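You operate a simulated robot arm through the tools that you are given. There is no shell and no other tool. Be economical: measure what you need, move in short steps, check, and stop when the job is done.

Carry out the task below with a simulated robot arm. There is one attempt and no reset: what you move stays moved.

TASK
Draw out the floor tray, brush off the crumbs, grease its middle, then slide it in.
Fine: stiff brush for the crumbs, grease brush from the grease tin; stand both back; fingers clear as it slides in. Where these are worked on the way, their far stop is far enough and under half their travel is too little: floor tray. A coat counts when it lies all over at full strength: go over it till it gets no stronger. What is to be rubbed or washed off counts as gone when no trace of it is left.

It is judged by the outcome, as a careful person would: the job done as asked, and still so three seconds after it is handed in. It fails if anything else is knocked over, pushed out of place, dropped, spilled or broken.

THE ROBOT
A 6-joint arm with a two-finger parallel gripper on a trunk, on a base that drives. Base frame: it is fixed to the floor where the robot stands at the start and does not move with it; the origin is under the middle of the robot, x ahead of it, y to its left, z up. Lengths are in m, angles in rad, forces in N, time in s.
With the tool pointing down near the work surface it reaches from about 0.16 to 0.74 m from the robot's upright axis, wherever it stands. Its first joint turns from -2.897 to 2.897 rad. Places, roughly: floor tray [0.4, -0.2, 0.6]; grease tin [-0.4, -0.7, 0.6]. Payload 3.91 kg.
The tool frame sits at the grasp point between the pads (the TCP): z along the fingers, y along the line on which they close. The tips reach 0.03 m beyond it. Largest opening 0.11 m; finger width 0.02, thickness 0.01; the body of the gripper, 0.048 by 0.112 m, starts 0.055 m behind the TCP.
Orientation is that of the tool frame in the base frame, as a unit quaternion [x, y, z, w]. With the fingers straight down and closing along the base's y, the tool's x points along the base's -x, its y along +y and its z along -z.

THE INTERFACE
- The arm moves only by the tool play_rows. Its argument "plan" is a list of rows, each a list of 3 entries, a list of its own where there are three numbers: the shift along the tool's x, y, z in units of 200 mm (1.0 is 200 mm), then the turn, a rotation vector about the tool's x, y, z in units of 90 degrees (1.0 is 90 degrees), then the opening, from 0 (shut) to 1 (fully open). In form: [[[tx, ty, tz], [wx, wy, wz], jaw], ...]. A call has 1 to 8 rows; each row is the pose to reach, as a shift and turn from the pose commanded when the call began, along the tool's axes at that moment. A call with a number of a shift or a turn outside -1 to 1 is refused whole. A row lasts 0.2 s, in which the tool goes at most 0.05 m and 0.15 rad; a call with a longer step from one row to the next is refused whole, and so is a gripper value outside its range. Where a pose cannot be reached the arm comes as near as it can. A force on the tool above 60 N (or 10 N above the force at the start of the call, whichever is more), or a blocked arm, ends the call early, and 0.2 s more pass. The fingers move at their own pace (about 0.045 m/s each) and stop on an object; they squeeze with about 25 N. The grip force told is the motor's: it shows also when the fingers shut on nothing. Time passes only in rows, and 0.2 s behind the last, so rows that repeat a pose let the fingers close. It gives the time, the measured TCP pose, the force on the tool (base axes), the opening and the grip force at its end, in the units of the frame above (readings bear some noise), with the torque about the TCP (base axes, N m) and any sound that the robot's microphone picked up.
- Cameras (640 x 400 px; columns grow to the right, rows downward): "scene" is now at [-0.0407, 0.0749, 1.3692]; the picture's right is [-0.95, -0.30, 0.00], its down [-0.25, 0.79, -0.55] and it looks along [0.17, -0.53, -0.83] (base axes); focal length 239 px, centre (320, 200). "wrist" rides on the gripper at [0.071, 0.022, -0.107] in the tool frame; the picture's right is [-0.29, 0.96, 0.00], its down [-0.76, -0.23, -0.61] and it looks along [-0.58, -0.18, 0.79] (tool axes); focal length 243 px, centre (320, 200). There is no depth. A picture from a camera that has moved, and an enlarged one, comes with that camera's place and axes in the base frame and with its lens. The place of the scene camera against the robot may be out by one fixed shift of up to 0.012 m in any direction.
- camera(camera): a new picture of that camera. No time passes.
- lift_body(by): slides the trunk up (or, below 0, down) by that many m; the arm and the scene camera ride with it, the base frame stays. It gives what a move gives, with no picture.
- base_move(legs): drives the robot by 1 to 6 legs, each [ahead, left, turn to the left] in m, m and rad, along the robot's own axes; the way and the turn of a leg run together, so that a leg with both is an arc; at most 1.5 m and 3.142 rad a leg. The arm and the cameras ride along, it lands a little off, and it stops where it bumps. It gives what a move gives.
- pan_tilt(pan, tilt): turns the head with the scene camera to pan (to the left, within 1.501 rad either way) and tilt (down, from -0.506 to 1.204), counted from straight ahead of the robot. It gives what a move gives.
- close_up(camera, box): a new picture of the part [left, top, right, bottom] of that camera's present view, enlarged. No time passes.
- finish_job(): hands the job in; it is judged then, once.

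Go step by step. Nothing tells you exact positions but the pictures and the camera data: compare them with the known pose of the tool, close in by small moves and look again before you grip or let go. The budget is 120 turns and 90 pictures, counting those below and the enlarged ones. Unless the task says otherwise, let go and move clear before handing in, and close with one line.

The tools are called after "Emit:" as name(argument=value, ...) on one line, values as JSON. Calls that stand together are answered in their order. play_rows: Moves the arm, as the interface text tells. Its arguments: {"type":"object","properties":{"plan":{"type":"array","items":{"type":"array"}}},"required":["plan"]} The other tools are called the same way: lift_body (by) slides the trunk up or down; base_move (legs) drives the base; pan_tilt (pan, tilt) turns the head that bears the scene camera; camera (camera) takes a picture; close_up (camera, box) takes an enlarged picture of a part of a camera's view; finish_job () hands the job in.

At the start:

```text
clock: 0.0
tcp_pos: [0.2679, -0.269, 0.9568]
orientation: [0.0, 1.0, 0.0, 0.0]
wrist_force: [0.0, 0.4, -1.0]
ft_torque: [0.0, 0.01, 0.01]
finger_gap: 0.1099
finger_force: 0.1
trunk travel left (down, up): [-0.35, 0.24]
robot x, y, heading: [-0.0016, -0.0033, -0.001]
head pan, tilt: [-1.265, 0.984]
```

scene: 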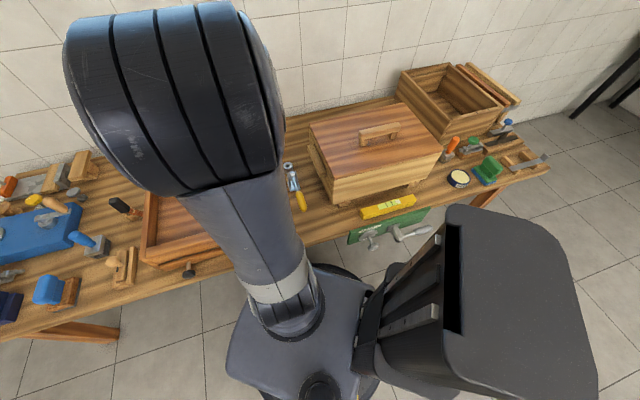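
wrist: 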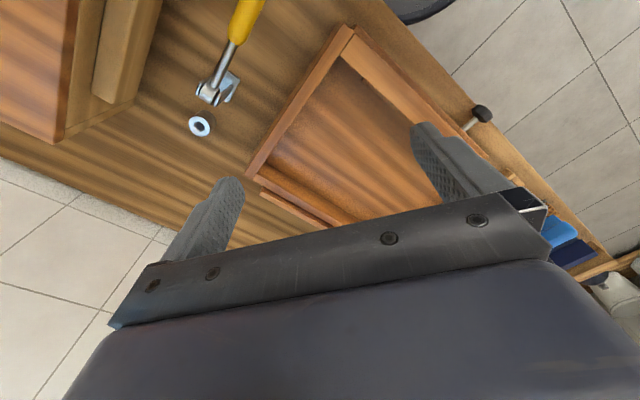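

I see the bench on the robot's right, with the tray and its knob near (0.43, -0.03), partly hidden by the arm. I'll look round with the head before moving.

Emit:
pan_tilt(pan=-0.7, tilt=0.95)

Emit:
camera(camera="scene")

Emit:
pan_tilt(pan=-1.5, tilt=0.8)

Emit:
camera(camera="scene")

```text
clock: 1.0
tcp_pos: [0.2675, -0.2696, 0.9571]
orientation: [0.0, 1.0, 0.0, 0.0]
wrist_force: [-0.4, -0.4, 0.1]
ft_torque: [0.0, 0.01, 0.0]
finger_gap: 0.1099
finger_force: 0.0
trunk travel left (down, up): [-0.35, 0.24]
robot x, y, heading: [0.0042, 0.0002, 0.002]
head pan, tilt: [-0.7, 0.949]
```

```text
87 pictures are left
camera scene: at [-0.0063, 0.0953, 1.3718], right [-0.64, -0.76, 0.0], down [-0.62, 0.52, -0.58], along [0.44, -0.38, -0.81], focal length 239 px, centre (320, 200)
```

scene: 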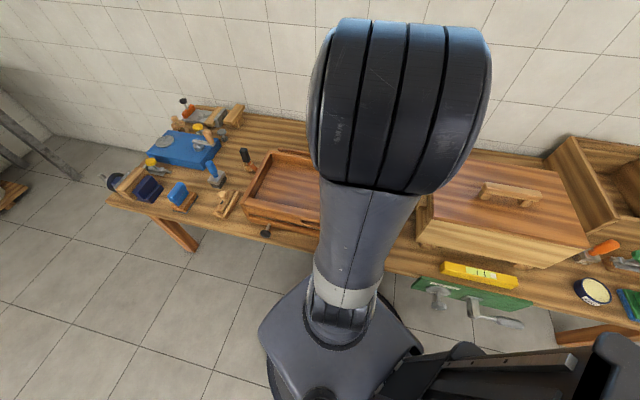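

```text
clock: 2.1
tcp_pos: [0.268, -0.2701, 0.9572]
orientation: [-0.001, 1.0, 0.0, 0.0]
wrist_force: [0.0, 0.3, 0.2]
ft_torque: [-0.02, 0.04, -0.02]
finger_gap: 0.1098
finger_force: 0.1
trunk travel left (down, up): [-0.35, 0.24]
robot x, y, heading: [0.0004, -0.0001, -0.003]
head pan, tilt: [-1.499, 0.799]
```

```text
86 pictures are left
camera scene: at [-0.0561, 0.0618, 1.3833], right [-1.0, -0.07, 0.0], down [-0.05, 0.72, -0.7], along [0.05, -0.7, -0.72], focal length 239 px, centre (320, 200)
```

scene: 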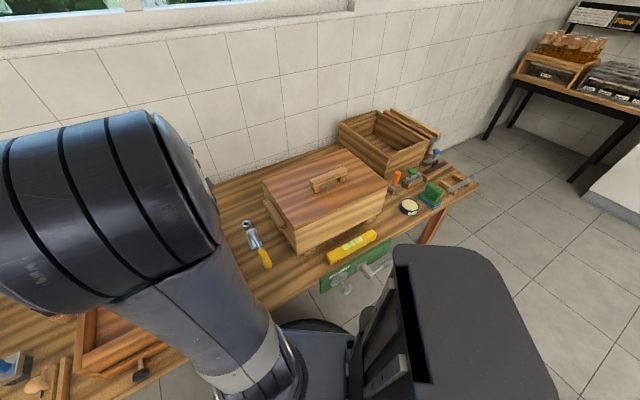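

The tools are on both ends of the bench. I'll enlarge both areas to tell the brushes apart.

Emit:
close_up(camera="scene", box=[370, 130, 490, 220])

Emit:
pan_tilt(pan=-0.5, tilt=0.9)

Emit:
close_up(camera="scene", box=[160, 60, 400, 250])

```text
4.44 times, centred on (430, 175) of scene
camera zoom: at [-0.0561, 0.0618, 1.3833], right [-1.0, -0.07, 0.0], down [-0.05, 0.72, -0.7], along [0.05, -0.7, -0.72], focal length 1060 px, centre (-169, 311)
```

zoom: 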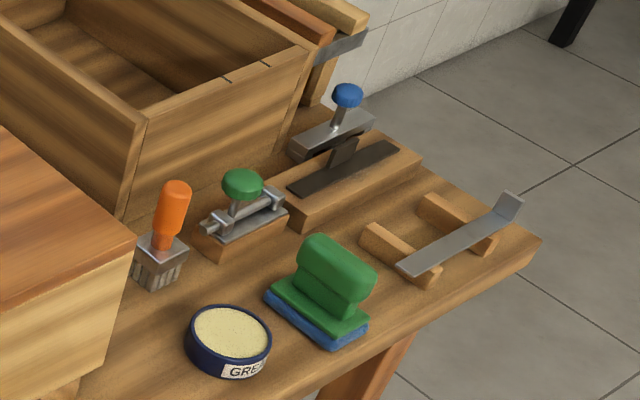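

```text
clock: 3.4
tcp_pos: [0.2672, -0.2703, 0.9573]
orientation: [0.0, 1.0, 0.0, 0.0]
wrist_force: [-0.1, 0.5, 0.7]
ft_torque: [0.02, 0.0, -0.01]
finger_gap: 0.11
finger_force: 0.0
trunk travel left (down, up): [-0.35, 0.24]
robot x, y, heading: [0.0003, -0.0022, 0.001]
head pan, tilt: [-0.499, 0.901]
```

```text
2.11 times, centred on (280, 155) of scene
camera zoom: at [0.0044, 0.106, 1.3754], right [-0.48, -0.88, 0.0], down [-0.69, 0.38, -0.62], along [0.55, -0.3, -0.78], focal length 502 px, centre (404, 295)
```

zoom: 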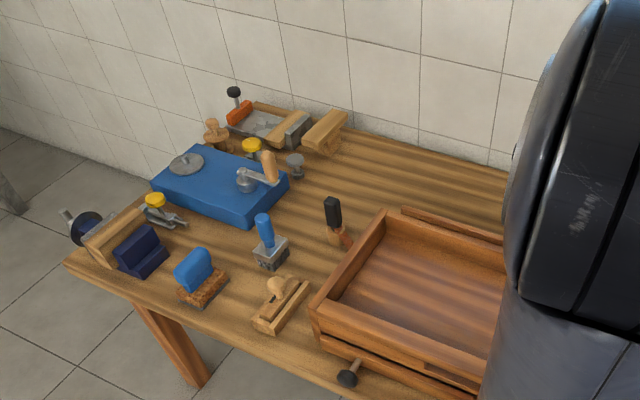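

The tray is under the arm; I'll look at it by the wrist camera and get closer views of the standing brushes.

Emit:
close_up(camera="wrist", box=[200, 0, 600, 250])

Emit:
close_up(camera="scene", box=[230, 120, 330, 190])

```text
1.60 times, centred on (400, 125) of wrist
camera zoom: at [0.1953, -0.2484, 1.0642], right [0.29, 0.96, 0.0], down [0.76, -0.23, 0.61], along [0.58, -0.18, -0.79], focal length 388 px, centre (192, 320)
```

zoom: 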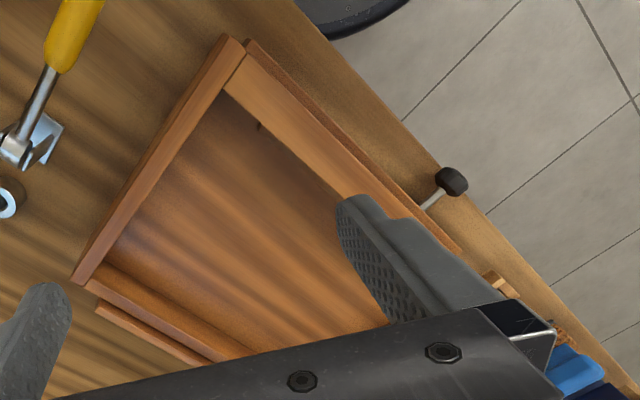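

```text
5.71 times, centred on (280, 155) of scene
camera zoom: at [0.0044, 0.106, 1.3754], right [-0.48, -0.88, 0.0], down [-0.69, 0.38, -0.62], along [0.55, -0.3, -0.78], focal length 1363 px, centre (549, 457)
```

zoom: 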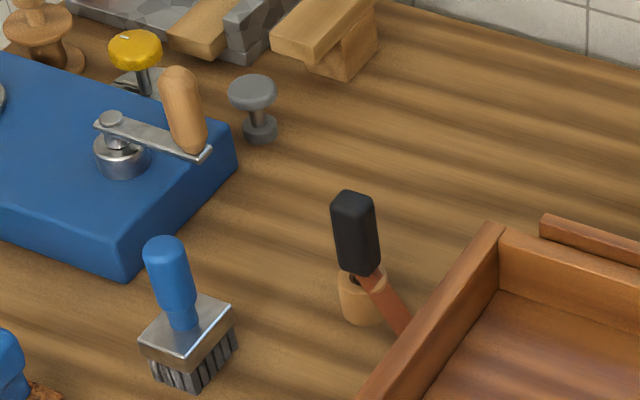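

The blue-handled brush stands near (0.7, -0.25). I'll move the hand over toward it to look closely.

Emit:
play_rows(plan=[[[-0.18, 0.1, 0], [0, 0, 0], 1], [[-0.36, 0.2, 0], [0, 0, 0], 1], [[-0.54, 0.3, 0], [0, 0, 0], 1], [[-0.72, 0.4, 0], [0, 0, 0], 1], [[-0.9, 0.5, 0], [0, 0, 0], 1]])

Emit:
camera(camera="wrist")

Emit:
pan_tilt(pan=-1.1, tilt=0.95)

Emit:
camera(camera="scene")

```text
clock: 4.6
tcp_pos: [0.448, -0.1701, 0.956]
orientation: [0.001, 1.0, -0.001, 0.0]
wrist_force: [-0.7, 0.5, 0.0]
ft_torque: [0.02, -0.03, 0.0]
finger_gap: 0.1099
finger_force: 0.1
trunk travel left (down, up): [-0.35, 0.24]
robot x, y, heading: [0.0045, 0.0, 0.003]
head pan, tilt: [-0.499, 0.901]
```

```text
81 pictures are left
camera wrist: at [0.3757, -0.148, 1.0645], right [0.29, 0.96, 0.0], down [0.76, -0.23, 0.61], along [0.58, -0.18, -0.79], focal length 243 px, centre (320, 200)
```

wrist: 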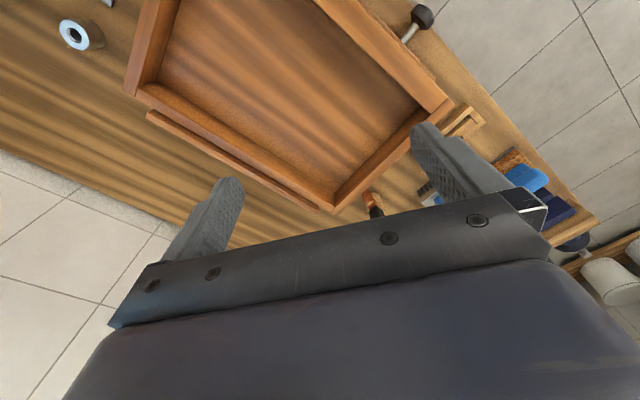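

```text
clock: 5.6
tcp_pos: [0.4469, -0.1704, 0.9587]
orientation: [0.0, 1.0, 0.0, 0.0]
wrist_force: [-0.6, 0.4, 0.0]
ft_torque: [-0.02, -0.01, 0.01]
finger_gap: 0.11
finger_force: 0.1
trunk travel left (down, up): [-0.35, 0.24]
robot x, y, heading: [-0.0004, 0.0019, -0.003]
head pan, tilt: [-1.1, 0.949]
```

```text
80 pictures are left
camera scene: at [-0.0288, 0.0774, 1.3718], right [-0.89, -0.45, 0.0], down [-0.37, 0.72, -0.58], along [0.26, -0.52, -0.81], focal length 239 px, centre (320, 200)
```

scene: 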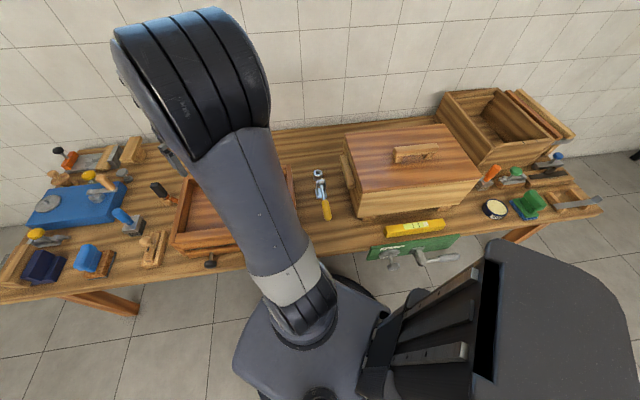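

By triangulating, the knob sits at about (0.42, -0.006, 0.618), and the bench runs at about 35° to the base axes. I'll back the base off the bench a little and turn so the arm clears the view.

Emit:
base_move(legs=[[-0.2, 0.287, 0], [0, 0, 0.5]])

Emit:
pan_tilt(pan=-1.3, tilt=0.65)

Emit:
camera(camera="scene")

```text
clock: 9.3
tcp_pos: [0.2759, 0.3511, 0.9575]
orientation: [-0.249, 0.968, 0.001, 0.0]
wrist_force: [-0.7, -0.5, 0.6]
ft_torque: [0.0, -0.01, 0.04]
finger_gap: 0.1099
finger_force: 0.1
trunk travel left (down, up): [-0.35, 0.24]
robot x, y, heading: [-0.1977, 0.2819, 0.505]
head pan, tilt: [-1.1, 0.949]
```

```text
clock: 10.1
tcp_pos: [0.2767, 0.3507, 0.9566]
orientation: [-0.249, 0.969, -0.001, 0.0]
wrist_force: [-0.7, 0.5, 0.4]
ft_torque: [0.01, -0.02, 0.03]
finger_gap: 0.1101
finger_force: 0.0
trunk travel left (down, up): [-0.35, 0.24]
robot x, y, heading: [-0.1973, 0.2807, 0.501]
head pan, tilt: [-1.3, 0.649]
```

```text
79 pictures are left
camera scene: at [-0.2659, 0.3161, 1.3958], right [-0.72, -0.7, 0.0], down [-0.42, 0.43, -0.8], along [0.56, -0.57, -0.61], focal length 239 px, centre (320, 200)
```

scene: 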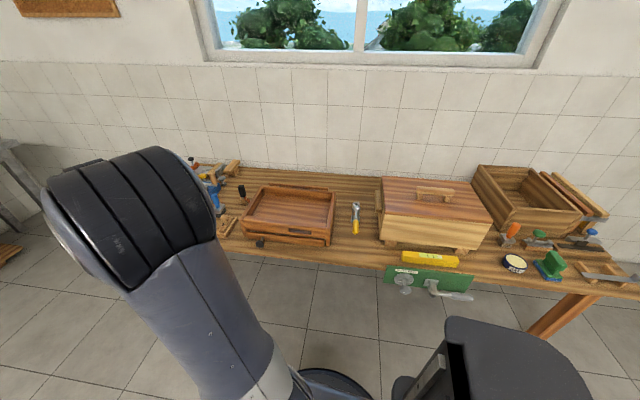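

Emit:
close_up(camera="scene", box=[215, 170, 375, 270])

Emit:
close_up(camera="scene", box=[480, 200, 640, 300])

Emit:
close_up(camera="scene", box=[370, 165, 530, 265])

```text
4.00 times, centred on (295, 220) of scene
camera zoom: at [-0.2659, 0.3161, 1.3958], right [-0.72, -0.7, 0.0], down [-0.42, 0.43, -0.8], along [0.56, -0.57, -0.61], focal length 954 px, centre (420, 120)
```

zoom: 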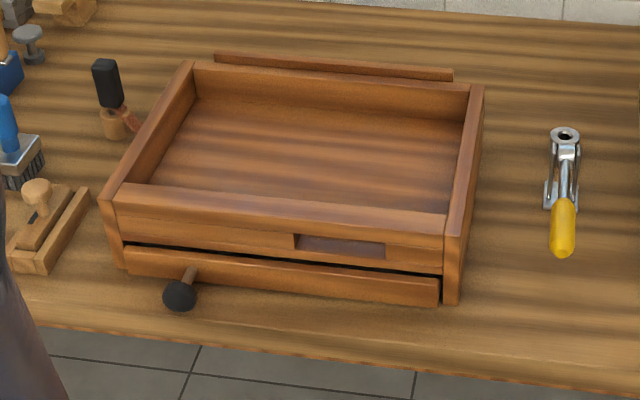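

```text
4.00 times, centred on (560, 250) of scene
camera zoom: at [-0.2659, 0.3161, 1.3958], right [-0.72, -0.7, 0.0], down [-0.42, 0.43, -0.8], along [0.56, -0.57, -0.61], focal length 954 px, centre (-640, 0)
```

zoom: 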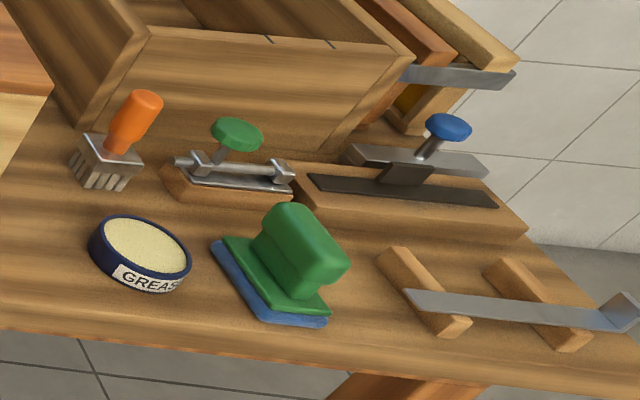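

```text
4.00 times, centred on (450, 215) of scene
camera zoom: at [-0.2659, 0.3161, 1.3958], right [-0.72, -0.7, 0.0], down [-0.42, 0.43, -0.8], along [0.56, -0.57, -0.61], focal length 954 px, centre (-200, 140)
```

zoom: 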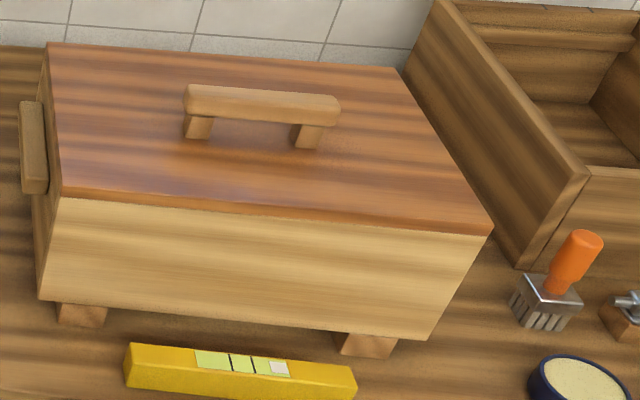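

The tray sits under the stand frame with a low front panel and an off-centre black knob; the bench runs along (-0.8, -0.6). I'll drive to a stance facing the bench square on, about 0.6 m from the knob.

Emit:
base_move(legs=[[0.318, 0.046, 0], [0, 0, -1.43]])

Emit:
camera(camera="wrist")

Emit:
pan_tilt(pan=0.5, tilt=0.75)

Emit:
camera(camera="scene")

```text
clock: 15.7
tcp_pos: [0.1992, 0.0204, 0.9572]
orientation: [0.442, 0.897, 0.0, 0.0]
wrist_force: [-1.3, -0.2, 0.5]
ft_torque: [0.02, 0.02, -0.01]
finger_gap: 0.1101
finger_force: 0.1
trunk travel left (down, up): [-0.35, 0.24]
robot x, y, heading: [0.0607, 0.4771, -0.916]
head pan, tilt: [-1.3, 0.649]
```

```text
75 pictures are left
camera wrist: at [0.1717, 0.0893, 1.0643], right [0.94, 0.35, 0.0], down [0.28, -0.74, 0.61], along [0.21, -0.57, -0.79], focal length 243 px, centre (320, 200)
```

wrist: 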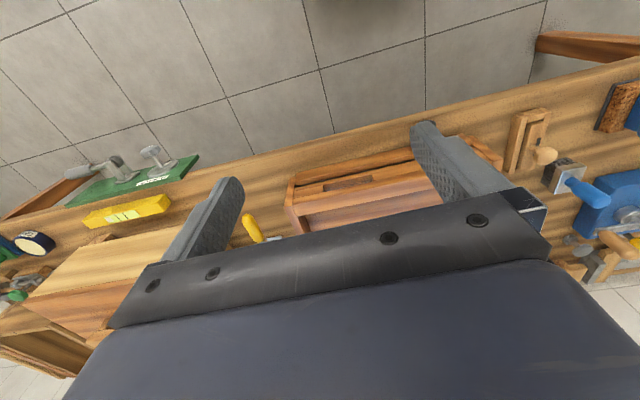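

```text
clock: 17.5
tcp_pos: [0.1999, 0.0197, 0.9575]
orientation: [0.442, 0.897, 0.0, 0.0]
wrist_force: [-0.4, -0.3, 0.2]
ft_torque: [0.02, 0.01, 0.0]
finger_gap: 0.11
finger_force: 0.1
trunk travel left (down, up): [-0.35, 0.24]
robot x, y, heading: [0.0615, 0.4779, -0.918]
head pan, tilt: [0.499, 0.75]
```

```text
74 pictures are left
camera scene: at [0.2195, 0.5747, 1.3873], right [-0.41, -0.91, 0.0], down [-0.62, 0.28, -0.73], along [0.67, -0.3, -0.68], focal length 239 px, centre (320, 200)
```

scene: 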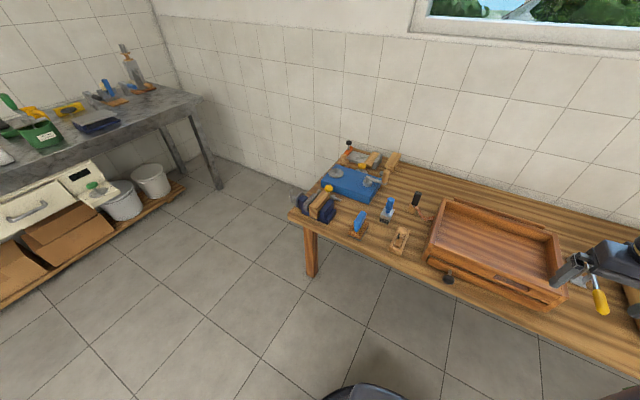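

The hand is now square to the bench (tool x points out from the bench, tool y leftward along it). I'll take enlarged views of the left tools and tray.

Emit:
close_up(camera="scene", box=[340, 180, 440, 260])

Emit:
close_up(camera="scene", box=[410, 190, 580, 310])

```text
5.00 times, centred on (390, 220) of scene
camera zoom: at [0.2195, 0.5747, 1.3873], right [-0.41, -0.91, 0.0], down [-0.62, 0.28, -0.73], along [0.67, -0.3, -0.68], focal length 1193 px, centre (-30, 100)
```

zoom: 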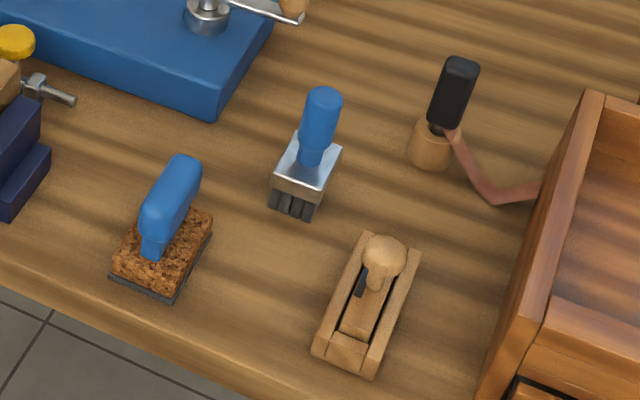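

```text
3.33 times, centred on (495, 250) of scene
camera zoom: at [0.2195, 0.5747, 1.3873], right [-0.41, -0.91, 0.0], down [-0.62, 0.28, -0.73], along [0.67, -0.3, -0.68], focal length 795 px, centre (-263, 33)
```

zoom: 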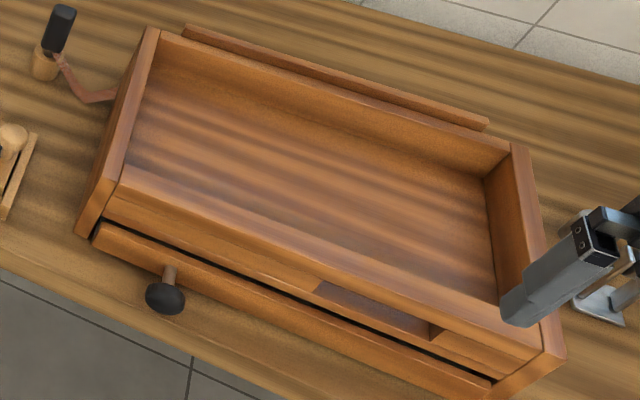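

Blue-handled brush with coarse dark bristles stands left of the tray; the knob fixes at (0.421, -0.007, 0.618) from both cameras. I'll bring the open hand above the knob and check.

Emit:
play_rows(plan=[[[-0.13, 0.133, 0.13], [0, 0, 0], 1], [[-0.26, 0.265, 0.27], [0, 0, 0], 0.7], [[-0.39, 0.4, 0.4], [0, 0, 0], 0.7], [[-0.52, 0.53, 0.53], [0, 0, 0], 0.7], [[-0.65, 0.66, 0.67], [0, 0, 0], 0.7], [[-0.78, 0.795, 0.8], [0, 0, 0], 0.7]])

Emit:
camera(camera="wrist")

```text
clock: 18.9
tcp_pos: [0.4203, -0.0066, 0.7963]
orientation: [0.442, 0.897, -0.001, 0.0]
wrist_force: [-0.5, -0.2, -0.2]
ft_torque: [-0.04, -0.01, 0.0]
finger_gap: 0.0771
finger_force: 0.1
trunk travel left (down, up): [-0.35, 0.24]
robot x, y, heading: [0.0585, 0.4764, -0.92]
head pan, tilt: [0.499, 0.75]
```

```text
71 pictures are left
camera wrist: at [0.3934, 0.0622, 0.9034], right [0.94, 0.35, 0.0], down [0.28, -0.74, 0.61], along [0.21, -0.57, -0.79], focal length 243 px, centre (320, 200)
```

wrist: 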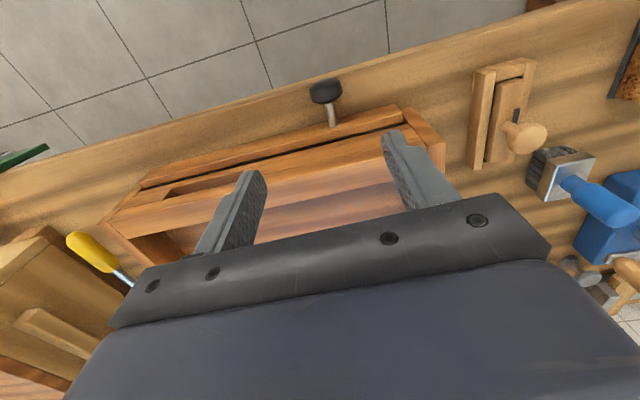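

Wrist view confirms the knob right below, at about (0.421, -0.002). I'll go down around it and close.

Emit:
play_rows(plan=[[[0.012, 0, 0.24], [0, 0, 0], 0.7], [[0.012, 0, 0.48], [0, 0, 0], 0.7], [[0.012, 0, 0.7], [0, 0, 0], 0.7], [[0.012, 0, 0.88], [0, 0, 0], 0.7], [[0.012, 0, 0.88], [0, 0, 0], 0.7]])

Emit:
camera(camera="wrist")

Emit:
close_up(camera="scene", box=[390, 210, 530, 310])

```text
clock: 20.1
tcp_pos: [0.4184, -0.0056, 0.6197]
orientation: [0.442, 0.897, 0.001, 0.0]
wrist_force: [-0.2, -0.7, 0.2]
ft_torque: [0.02, 0.01, 0.0]
finger_gap: 0.077
finger_force: 0.1
trunk travel left (down, up): [-0.35, 0.24]
robot x, y, heading: [0.058, 0.4775, -0.916]
head pan, tilt: [0.499, 0.75]
```

```text
70 pictures are left
camera wrist: at [0.3917, 0.0636, 0.7276], right [0.94, 0.35, 0.0], down [0.28, -0.74, 0.61], along [0.21, -0.57, -0.79], focal length 243 px, centre (320, 200)
```

wrist: 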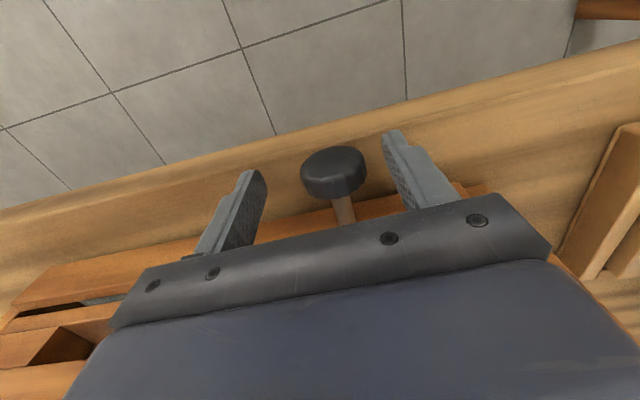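

```text
4.00 times, centred on (460, 260) of scene
camera zoom: at [0.2197, 0.5746, 1.3873], right [-0.4, -0.91, 0.0], down [-0.62, 0.28, -0.73], along [0.67, -0.3, -0.68], focal length 954 px, centre (-240, -40)
```

zoom: 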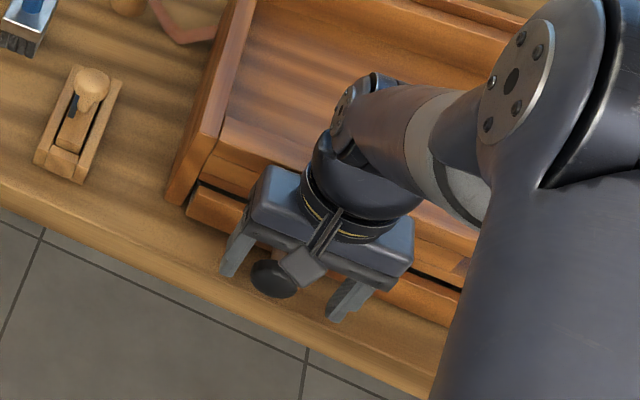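

The knob is central within a few millimetres, lying slightly lower (z≈0.607). I'll correct and close on it.

Emit:
play_rows(plan=[[[0, 0.032, 0.02], [0, 0, 0], 0.7], [[0, 0.032, 0.025], [0, 0, 0], 0.3], [[0, 0.032, 0.025], [0, 0, 0], 0.15], [[0, 0.032, 0.025], [0, 0, 0], 0.1], [[0, 0.032, 0.025], [0, 0, 0], 0.1], [[0, 0.032, 0.025], [0, 0, 0], 0.1]])

```text
clock: 21.5
tcp_pos: [0.4252, -0.0013, 0.6162]
orientation: [0.442, 0.897, 0.0, 0.0]
wrist_force: [11.9, 9.0, 0.4]
ft_torque: [0.06, -0.22, -0.81]
finger_gap: 0.0363
finger_force: 45.1
trunk travel left (down, up): [-0.35, 0.24]
robot x, y, heading: [0.061, 0.4795, -0.915]
head pan, tilt: [0.499, 0.75]
```

Gripped, at 36 mm wide. I'll ease the side load and pull out gradually.

Emit:
play_rows(plan=[[[0.05, 0.01, 0], [0, 0, 0], 0.1], [[0.15, 0.01, 0], [0, 0, 0], 0.1], [[0.25, 0.01, 0], [0, 0, 0], 0.1], [[0.35, 0.01, 0], [0, 0, 0], 0.1], [[0.45, 0.01, 0], [0, 0, 0], 0.1]])

Emit:
camera(camera="scene")

```text
clock: 22.7
tcp_pos: [0.3719, 0.0734, 0.617]
orientation: [0.442, 0.897, 0.0, 0.0]
wrist_force: [23.1, 17.1, 2.9]
ft_torque: [0.39, -0.29, -1.12]
finger_gap: 0.036
finger_force: 44.8
trunk travel left (down, up): [-0.35, 0.24]
robot x, y, heading: [0.0602, 0.4777, -0.92]
head pan, tilt: [0.499, 0.75]
```

```text
68 pictures are left
camera scene: at [0.221, 0.5761, 1.3871], right [-0.4, -0.91, 0.0], down [-0.62, 0.28, -0.73], along [0.67, -0.3, -0.68], focal length 239 px, centre (320, 200)
```

scene: 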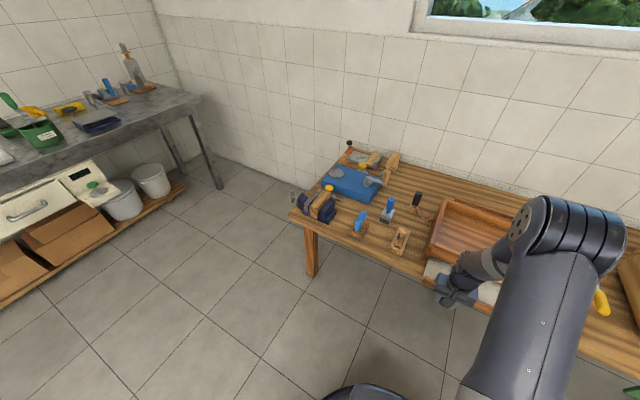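

The tray slides out, with a side load building towards tool +y, so the rail direction is a degree or so off my pull. I'll add that correction and go on.

Emit:
play_rows(plan=[[[0.1, 0.03, 0], [0, 0, 0], 0.1], [[0.2, 0.04, 0], [0, 0, 0], 0.1], [[0.3, 0.045, 0], [0, 0, 0], 0.1], [[0.4, 0.05, 0], [0, 0, 0], 0.1]])

```text
clock: 23.8
tcp_pos: [0.3251, 0.1372, 0.6154]
orientation: [0.445, 0.896, 0.0, -0.001]
wrist_force: [-9.7, -7.6, -1.3]
ft_torque: [-0.44, 0.28, -0.8]
finger_gap: 0.0358
finger_force: 45.0
trunk travel left (down, up): [-0.35, 0.24]
robot x, y, heading: [0.0603, 0.4767, -0.922]
head pan, tilt: [0.499, 0.75]
stopped in row 4: the force on the tool passed its limit (the readings are from after the stop); the commanded pose is now the measured one
```

It stopped after about 0.17 m of travel; I'll test gently whether that's the far stop.

Emit:
play_rows(plan=[[[0.05, -0.01, 0], [0, 0, 0], 0.1], [[0.1, -0.01, 0], [0, 0, 0], 0.1], [[0.15, -0.01, 0], [0, 0, 0], 0.1]])

Emit:
camera(camera="scene")

```text
clock: 24.6
tcp_pos: [0.3069, 0.1616, 0.6165]
orientation: [0.444, 0.896, 0.0, -0.001]
wrist_force: [8.9, 4.7, -5.4]
ft_torque: [0.01, -0.25, -1.24]
finger_gap: 0.0362
finger_force: 44.9
trunk travel left (down, up): [-0.35, 0.24]
robot x, y, heading: [0.0564, 0.4742, -0.916]
head pan, tilt: [0.499, 0.75]
```

```text
67 pictures are left
camera scene: at [0.2199, 0.574, 1.3871], right [-0.41, -0.91, 0.0], down [-0.62, 0.28, -0.73], along [0.67, -0.3, -0.68], focal length 239 px, centre (320, 200)
```

scene: 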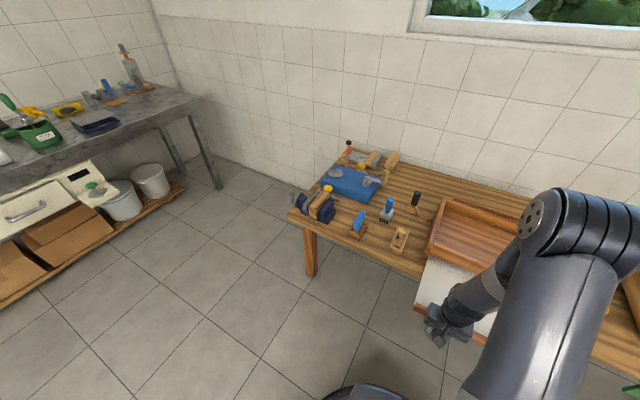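

It still moves (0.20 m now). I continue slowly until it truly stops.

Emit:
play_rows(plan=[[[0.06, 0.005, 0], [0, 0, 0], 0.1], [[0.12, 0.008, 0], [0, 0, 0], 0.1], [[0.18, 0.011, 0], [0, 0, 0], 0.1], [[0.24, 0.014, 0], [0, 0, 0], 0.1], [[0.3, 0.017, 0], [0, 0, 0], 0.1], [[0.36, 0.02, 0], [0, 0, 0], 0.1]])

```text
clock: 26.0
tcp_pos: [0.2652, 0.2217, 0.6165]
orientation: [0.444, 0.896, 0.001, -0.002]
wrist_force: [0.0, -0.2, 0.7]
ft_torque: [0.01, 0.01, 0.03]
finger_gap: 0.0112
finger_force: 0.1
trunk travel left (down, up): [-0.35, 0.24]
robot x, y, heading: [0.0595, 0.4816, -0.918]
head pan, tilt: [0.499, 0.75]
```

The fingers slipped off the knob, probably at the far stop. I'll lift clear, open, and look.

Emit:
play_rows(plan=[[[0, 0, -0.2], [0, 0, 0], 0.1], [[0, 0, -0.4], [0, 0, 0], 0.5], [[0, 0, -0.6], [0, 0, 0], 0.7], [[0, 0, -0.8], [0, 0, 0], 0.7], [[0, 0, -1], [0, 0, 0], 0.7]])

Emit:
camera(camera="wrist")

Emit:
camera(camera="scene")

```text
clock: 27.2
tcp_pos: [0.2663, 0.2204, 0.8173]
orientation: [0.444, 0.896, 0.0, -0.001]
wrist_force: [-0.1, 0.1, 0.0]
ft_torque: [0.01, 0.03, 0.01]
finger_gap: 0.0771
finger_force: 0.1
trunk travel left (down, up): [-0.35, 0.24]
robot x, y, heading: [0.0621, 0.4802, -0.916]
head pan, tilt: [0.499, 0.75]
```

```text
66 pictures are left
camera wrist: at [0.2391, 0.29, 0.9249], right [0.94, 0.35, 0.0], down [0.28, -0.74, 0.61], along [0.21, -0.57, -0.8], focal length 243 px, centre (320, 200)
```

wrist: 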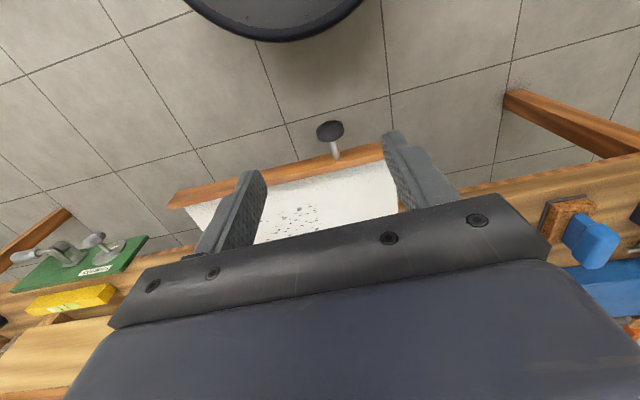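

```text
65 pictures are left
camera scene: at [0.2192, 0.5736, 1.3873], right [-0.41, -0.91, 0.0], down [-0.62, 0.28, -0.73], along [0.67, -0.3, -0.68], focal length 239 px, centre (320, 200)
```

scene: 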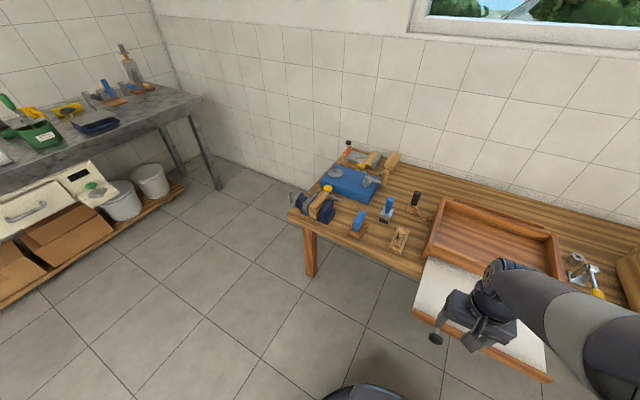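

The tray is out about 0.22 m at its stop, with a pale floor and dark crumbs on it. Now for the stiff (blue-handled) brush at about (0.76, 0.01): I'll drive left, then in.

Emit:
base_move(legs=[[0, 0.37, 0], [0.23, 0, 0]])

Emit:
camera(camera="wrist")

Emit:
pan_tilt(pan=-0.7, tilt=0.95)

Emit:
camera(camera="scene")

```text
clock: 30.9
tcp_pos: [0.7041, 0.2618, 0.8168]
orientation: [0.444, 0.896, 0.0, -0.001]
wrist_force: [0.7, 0.0, 0.2]
ft_torque: [-0.02, -0.01, 0.01]
finger_gap: 0.0772
finger_force: 0.1
trunk travel left (down, up): [-0.35, 0.24]
robot x, y, heading: [0.4971, 0.5186, -0.919]
head pan, tilt: [0.499, 0.75]
```

```text
64 pictures are left
camera wrist: at [0.6768, 0.3328, 0.9244], right [0.94, 0.35, 0.0], down [0.28, -0.74, 0.61], along [0.21, -0.57, -0.79], focal length 243 px, centre (320, 200)
```

wrist: 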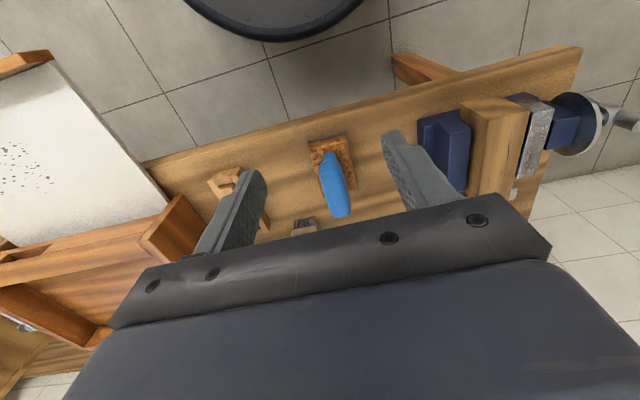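

```text
clock: 32.3
tcp_pos: [0.7032, 0.2629, 0.8164]
orientation: [0.444, 0.896, 0.001, -0.001]
wrist_force: [0.5, -0.1, 0.0]
ft_torque: [0.0, 0.02, 0.0]
finger_gap: 0.0772
finger_force: 0.2
trunk travel left (down, up): [-0.35, 0.24]
robot x, y, heading: [0.5012, 0.5229, -0.92]
head pan, tilt: [-0.7, 0.949]
```

```text
63 pictures are left
camera scene: at [0.5779, 0.5777, 1.3718], right [-1.0, 0.05, 0.0], down [0.04, 0.81, -0.58], along [-0.03, -0.58, -0.81], focal length 239 px, centre (320, 200)
```

scene: 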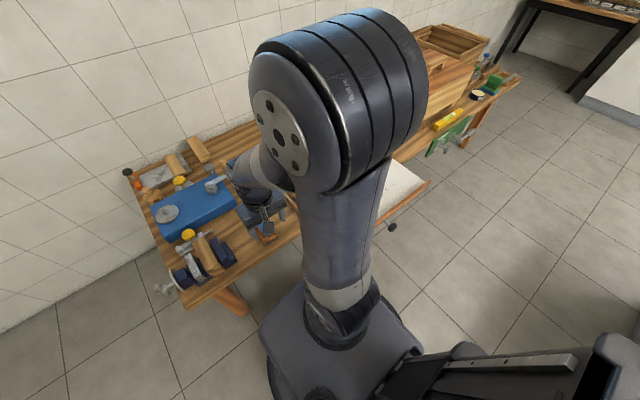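

The stiff brush is partly hidden behind the fingers. I'll move the hand toward it, staying high, and look again.

Emit:
play_rows(plan=[[[-0.18, -0.1, 0], [0, 0, 0], 0.7], [[-0.36, -0.2, 0], [0, 0, 0], 0.7], [[-0.54, -0.3, 0], [0, 0, 0], 0.7], [[-0.72, -0.4, 0], [0, 0, 0], 0.7], [[-0.9, -0.5, 0], [0, 0, 0], 0.7]])

Emit:
camera(camera="wrist")

```text
clock: 33.5
tcp_pos: [0.733, 0.0589, 0.8171]
orientation: [0.445, 0.896, 0.0, 0.0]
wrist_force: [-0.2, 0.3, 0.1]
ft_torque: [-0.03, -0.03, 0.02]
finger_gap: 0.0769
finger_force: 0.1
trunk travel left (down, up): [-0.35, 0.24]
robot x, y, heading: [0.4996, 0.5209, -0.918]
head pan, tilt: [-0.7, 0.949]
```

```text
62 pictures are left
camera wrist: at [0.7056, 0.129, 0.9243], right [0.94, 0.35, 0.0], down [0.28, -0.74, 0.61], along [0.21, -0.57, -0.79], focal length 243 px, centre (320, 200)
```

wrist: 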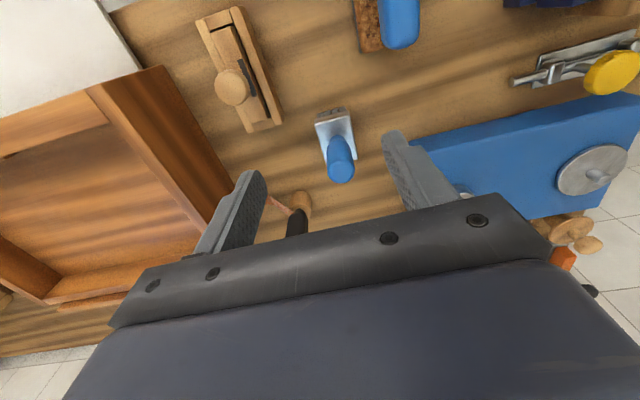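

Brush handle top lies at about (0.766, 0.019, 0.72). I'll move above it and check once more before descending.

Emit:
play_rows(plan=[[[-0.15, 0.01, 0], [0, 0, 0], 0.7], [[-0.259, 0.01, 0], [0, 0, 0], 0.7], [[-0.259, 0.01, 0.24], [0, 0, 0], 0.7], [[-0.259, 0.01, 0.24], [0, 0, 0], 0.7]])

Emit:
camera(camera="wrist")

```text
clock: 34.5
tcp_pos: [0.7659, 0.0185, 0.7681]
orientation: [0.445, 0.895, 0.0, -0.001]
wrist_force: [0.1, 0.1, 0.1]
ft_torque: [0.0, 0.0, -0.03]
finger_gap: 0.077
finger_force: 0.0
trunk travel left (down, up): [-0.35, 0.24]
robot x, y, heading: [0.4975, 0.52, -0.919]
head pan, tilt: [-0.7, 0.949]
```

```text
61 pictures are left
camera wrist: at [0.738, 0.089, 0.8753], right [0.94, 0.35, 0.0], down [0.28, -0.74, 0.61], along [0.21, -0.57, -0.79], focal length 243 px, centre (320, 200)
```

wrist: 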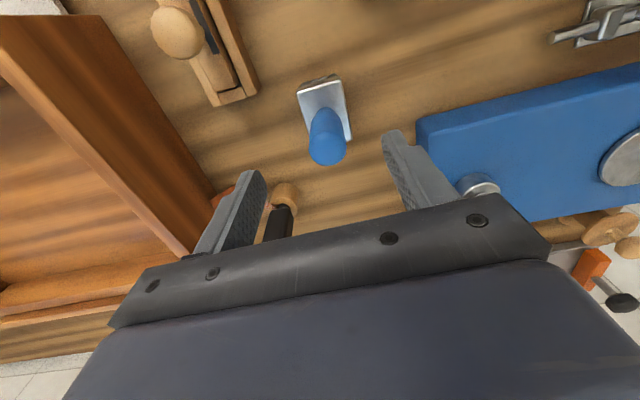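

Alignment is good. Descend to z≈0.685 and close on the handle.

Emit:
play_rows(plan=[[[0, 0.012, 0.2], [0, 0, 0], 0.7], [[0, 0.012, 0.41], [0, 0, 0], 0.7], [[0, 0.012, 0.41], [0, 0, 0], 0.3], [[0, 0.012, 0.41], [0, 0, 0], 0.1], [[0, 0.012, 0.41], [0, 0, 0], 0.1], [[0, 0.012, 0.41], [0, 0, 0], 0.1], [[0, 0.012, 0.41], [0, 0, 0], 0.1]])

Emit:
camera(camera="wrist")

```text
clock: 36.1
tcp_pos: [0.7661, 0.0214, 0.6861]
orientation: [0.445, 0.896, 0.0, -0.001]
wrist_force: [0.3, 0.2, -0.3]
ft_torque: [0.01, 0.0, 0.01]
finger_gap: 0.0277
finger_force: 25.5
trunk travel left (down, up): [-0.35, 0.24]
robot x, y, heading: [0.5007, 0.517, -0.92]
head pan, tilt: [-0.7, 0.949]
```

```text
60 pictures are left
camera wrist: at [0.7396, 0.0907, 0.794], right [0.94, 0.35, 0.0], down [0.28, -0.74, 0.61], along [0.21, -0.57, -0.79], focal length 243 px, centre (320, 200)
```

wrist: 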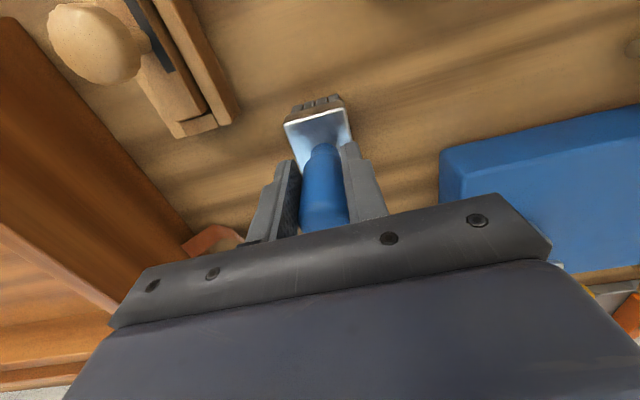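

Stiff brush gripped (stood at TCP 0.766, 0.021, 0.686). I'll lift it 0.15 m and carry it over to the tray.

Emit:
play_rows(plan=[[[0, 0, -0.25], [0, 0, 0], 0.1], [[0, 0, -0.5], [0, 0, 0], 0.1], [[0, 0, -0.75], [0, 0, 0], 0.1], [[0.14, -0.196, -0.75], [0, 0, 0], 0.1], [[0.28, -0.392, -0.75], [0, 0, 0], 0.1], [[0.42, -0.588, -0.75], [0, 0, 0], 0.1], [[0.56, -0.784, -0.75], [0, 0, 0], 0.1], [[0.68, -0.98, -0.75], [0, 0, 0], 0.1]])

Emit:
camera(camera="wrist")

Emit:
camera(camera="scene")

```text
clock: 37.9
tcp_pos: [0.5291, 0.0106, 0.8377]
orientation: [0.445, 0.896, -0.001, -0.001]
wrist_force: [0.5, 0.1, -1.5]
ft_torque: [0.01, 0.04, 0.03]
finger_gap: 0.0275
finger_force: 25.1
trunk travel left (down, up): [-0.35, 0.24]
robot x, y, heading: [0.4987, 0.521, -0.918]
head pan, tilt: [-0.7, 0.949]
```

```text
59 pictures are left
camera wrist: at [0.5016, 0.0801, 0.9452], right [0.94, 0.35, 0.0], down [0.28, -0.74, 0.61], along [0.21, -0.57, -0.79], focal length 243 px, centre (320, 200)
```

wrist: 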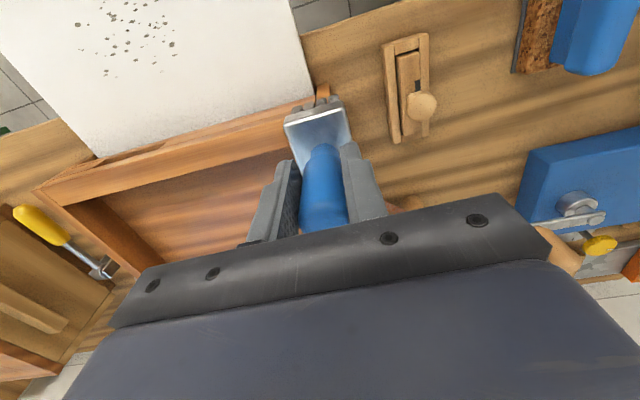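

```text
58 pictures are left
camera scene: at [0.5781, 0.5777, 1.3718], right [-1.0, 0.05, 0.0], down [0.04, 0.81, -0.58], along [-0.03, -0.58, -0.81], focal length 239 px, centre (320, 200)
```

scene: 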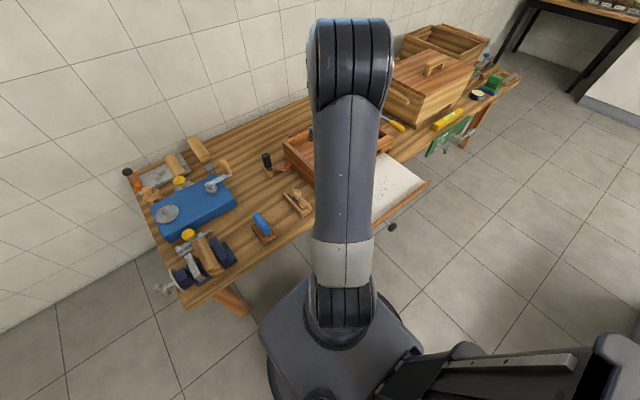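

The crumbs lie roughly around (0.29, -0.01). I'll carry the brush nearer and use both views to get the extent.

Emit:
play_rows(plan=[[[0.2, -0.1, 0], [0, 0, 0], 0.1], [[0.4, -0.2, 0], [0, 0, 0], 0.1], [[0.6, -0.3, 0], [0, 0, 0], 0.1], [[0.8, -0.4, 0], [0, 0, 0], 0.1], [[0.9, -0.5, 0], [0, 0, 0], 0.1]])

Emit:
camera(camera="wrist")

Emit:
pan_tilt(pan=-1.3, tilt=1.1)

Emit:
camera(camera="scene")

```text
clock: 39.1
tcp_pos: [0.3404, 0.0939, 0.8381]
orientation: [0.445, 0.896, -0.001, -0.001]
wrist_force: [-0.1, 0.6, -1.1]
ft_torque: [0.01, 0.02, 0.01]
finger_gap: 0.0276
finger_force: 24.9
trunk travel left (down, up): [-0.35, 0.24]
robot x, y, heading: [0.4991, 0.5232, -0.92]
head pan, tilt: [-0.7, 0.949]
```

```text
57 pictures are left
camera wrist: at [0.3133, 0.1625, 0.9447], right [0.94, 0.35, 0.0], down [0.28, -0.74, 0.61], along [0.21, -0.57, -0.79], focal length 243 px, centre (320, 200)
```

wrist: 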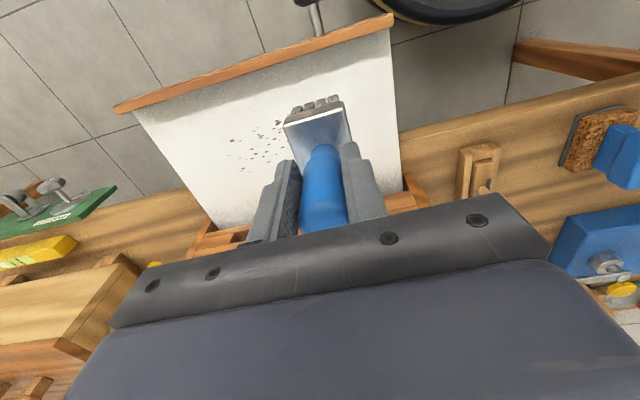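

```text
clock: 40.1
tcp_pos: [0.3395, 0.0918, 0.8369]
orientation: [0.444, 0.896, 0.0, -0.002]
wrist_force: [0.2, -0.7, -0.4]
ft_torque: [0.0, -0.01, -0.01]
finger_gap: 0.0273
finger_force: 24.6
trunk travel left (down, up): [-0.35, 0.24]
robot x, y, heading: [0.5003, 0.5194, -0.922]
head pan, tilt: [-1.3, 1.1]
```

```text
56 pictures are left
camera scene: at [0.5432, 0.6, 1.3616], right [-0.8, 0.6, 0.0], down [0.54, 0.71, -0.45], along [-0.27, -0.36, -0.89], focal length 239 px, centre (320, 200)
```

scene: 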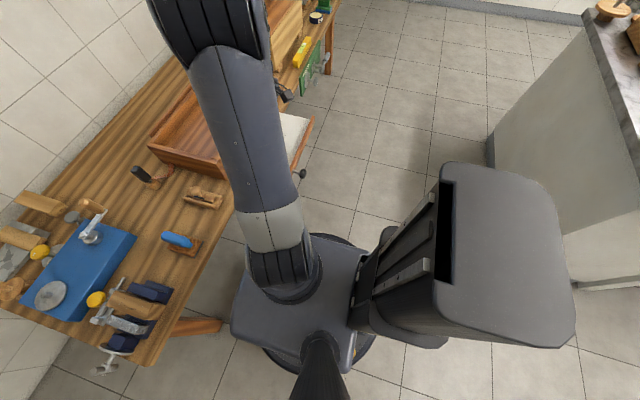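

The tray floor spans about 0.36 x 0.23 m, and the crumbs lie in a patch near its middle (about s 0.14–0.31, n -0.24…-0.14 in bench coordinates). I'll go to the patch's back-left corner and lower the brush to feel for the floor.

Emit:
play_rows(plan=[[[-0.2, 0, 0], [0, 0, 0], 0.1], [[-0.4, 0, 0.1], [0, 0, 0], 0.1], [[-0.58, 0, 0.25], [0, 0, 0], 0.1], [[-0.58, 0, 0.45], [0, 0, 0], 0.1], [[-0.58, 0, 0.58], [0, 0, 0], 0.1], [[-0.58, 0, 0.63], [0, 0, 0], 0.1], [[-0.58, 0, 0.66], [0, 0, 0], 0.1], [[-0.58, 0, 0.67], [0, 0, 0], 0.1]])

Emit:
camera(camera="wrist")

```text
clock: 41.9
tcp_pos: [0.4103, 0.0008, 0.7037]
orientation: [0.444, 0.896, 0.0, -0.001]
wrist_force: [0.0, 1.5, 6.3]
ft_torque: [0.24, 0.02, 0.01]
finger_gap: 0.027
finger_force: 25.1
trunk travel left (down, up): [-0.35, 0.24]
robot x, y, heading: [0.5004, 0.5194, -0.916]
head pan, tilt: [-1.3, 1.1]
```

```text
55 pictures are left
camera wrist: at [0.3837, 0.0708, 0.8117], right [0.94, 0.35, 0.0], down [0.28, -0.74, 0.61], along [0.21, -0.57, -0.79], focal length 243 px, centre (320, 200)
```

wrist: 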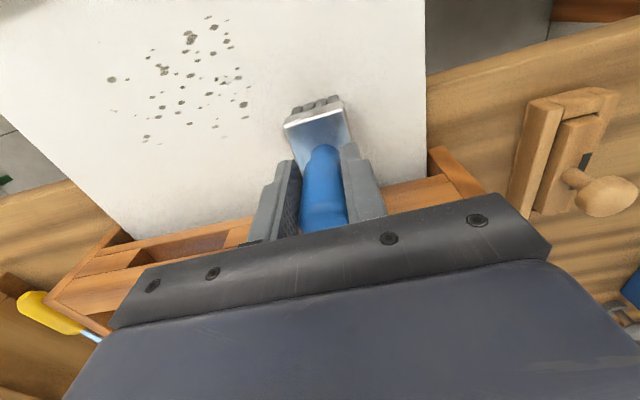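

Contact at z≈0.703 with about 6 N. The crumbs are clear ahead (s 0.165–0.29, n -0.225…-0.145); I'll sweep in overlapping strokes.

Emit:
play_rows(plan=[[[0, -0.2, 0.008], [0, 0, 0], 0.1], [[0, -0.45, 0.008], [0, 0, 0], 0.1], [[0, -0.7, 0.008], [0, 0, 0], 0.1], [[0, -0.92, 0.008], [0, 0, 0], 0.1], [[0.12, -0.92, 0.008], [0, 0, 0], 0.1], [[0.12, -0.68, 0.008], [0, 0, 0], 0.1], [[0.12, -0.44, 0.008], [0, 0, 0], 0.1], [[0.12, -0.2, 0.008], [0, 0, 0], 0.1]])

Emit:
camera(camera="wrist")

```text
clock: 43.7
tcp_pos: [0.3652, -0.0026, 0.7022]
orientation: [0.444, 0.896, 0.001, -0.001]
wrist_force: [1.9, 0.5, 7.3]
ft_torque: [0.2, -0.11, -0.03]
finger_gap: 0.0229
finger_force: 24.7
trunk travel left (down, up): [-0.35, 0.24]
robot x, y, heading: [0.4993, 0.5222, -0.919]
head pan, tilt: [-1.3, 1.1]
```

```text
54 pictures are left
camera wrist: at [0.3377, 0.0664, 0.8094], right [0.94, 0.35, 0.0], down [0.28, -0.74, 0.61], along [0.21, -0.57, -0.79], focal length 243 px, centre (320, 200)
```

wrist: 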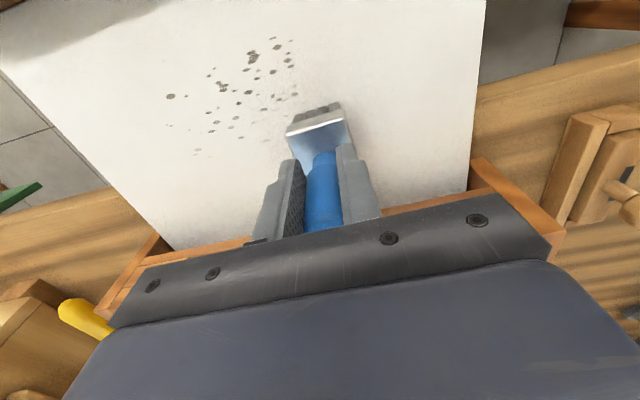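

The crumbs are fading where brushed, but the grip narrowed a little; I'll check how the brush sits.

Emit:
close_up(camera="wrist", box=[160, 20, 420, 250])

```text
1.74 times, centred on (290, 135) of wrist
camera zoom: at [0.3377, 0.0664, 0.8094], right [0.94, 0.35, 0.0], down [0.28, -0.74, 0.61], along [0.21, -0.57, -0.79], focal length 422 px, centre (372, 313)
```

zoom: 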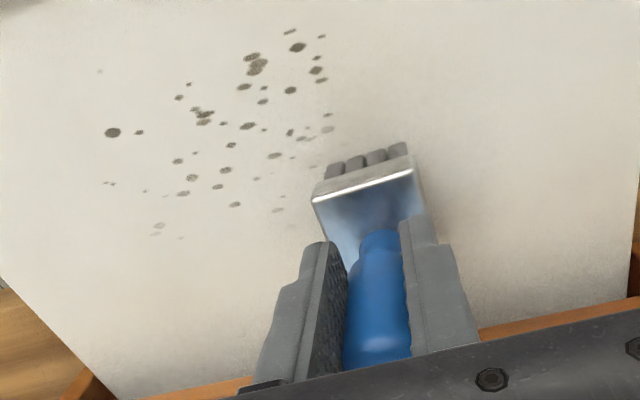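

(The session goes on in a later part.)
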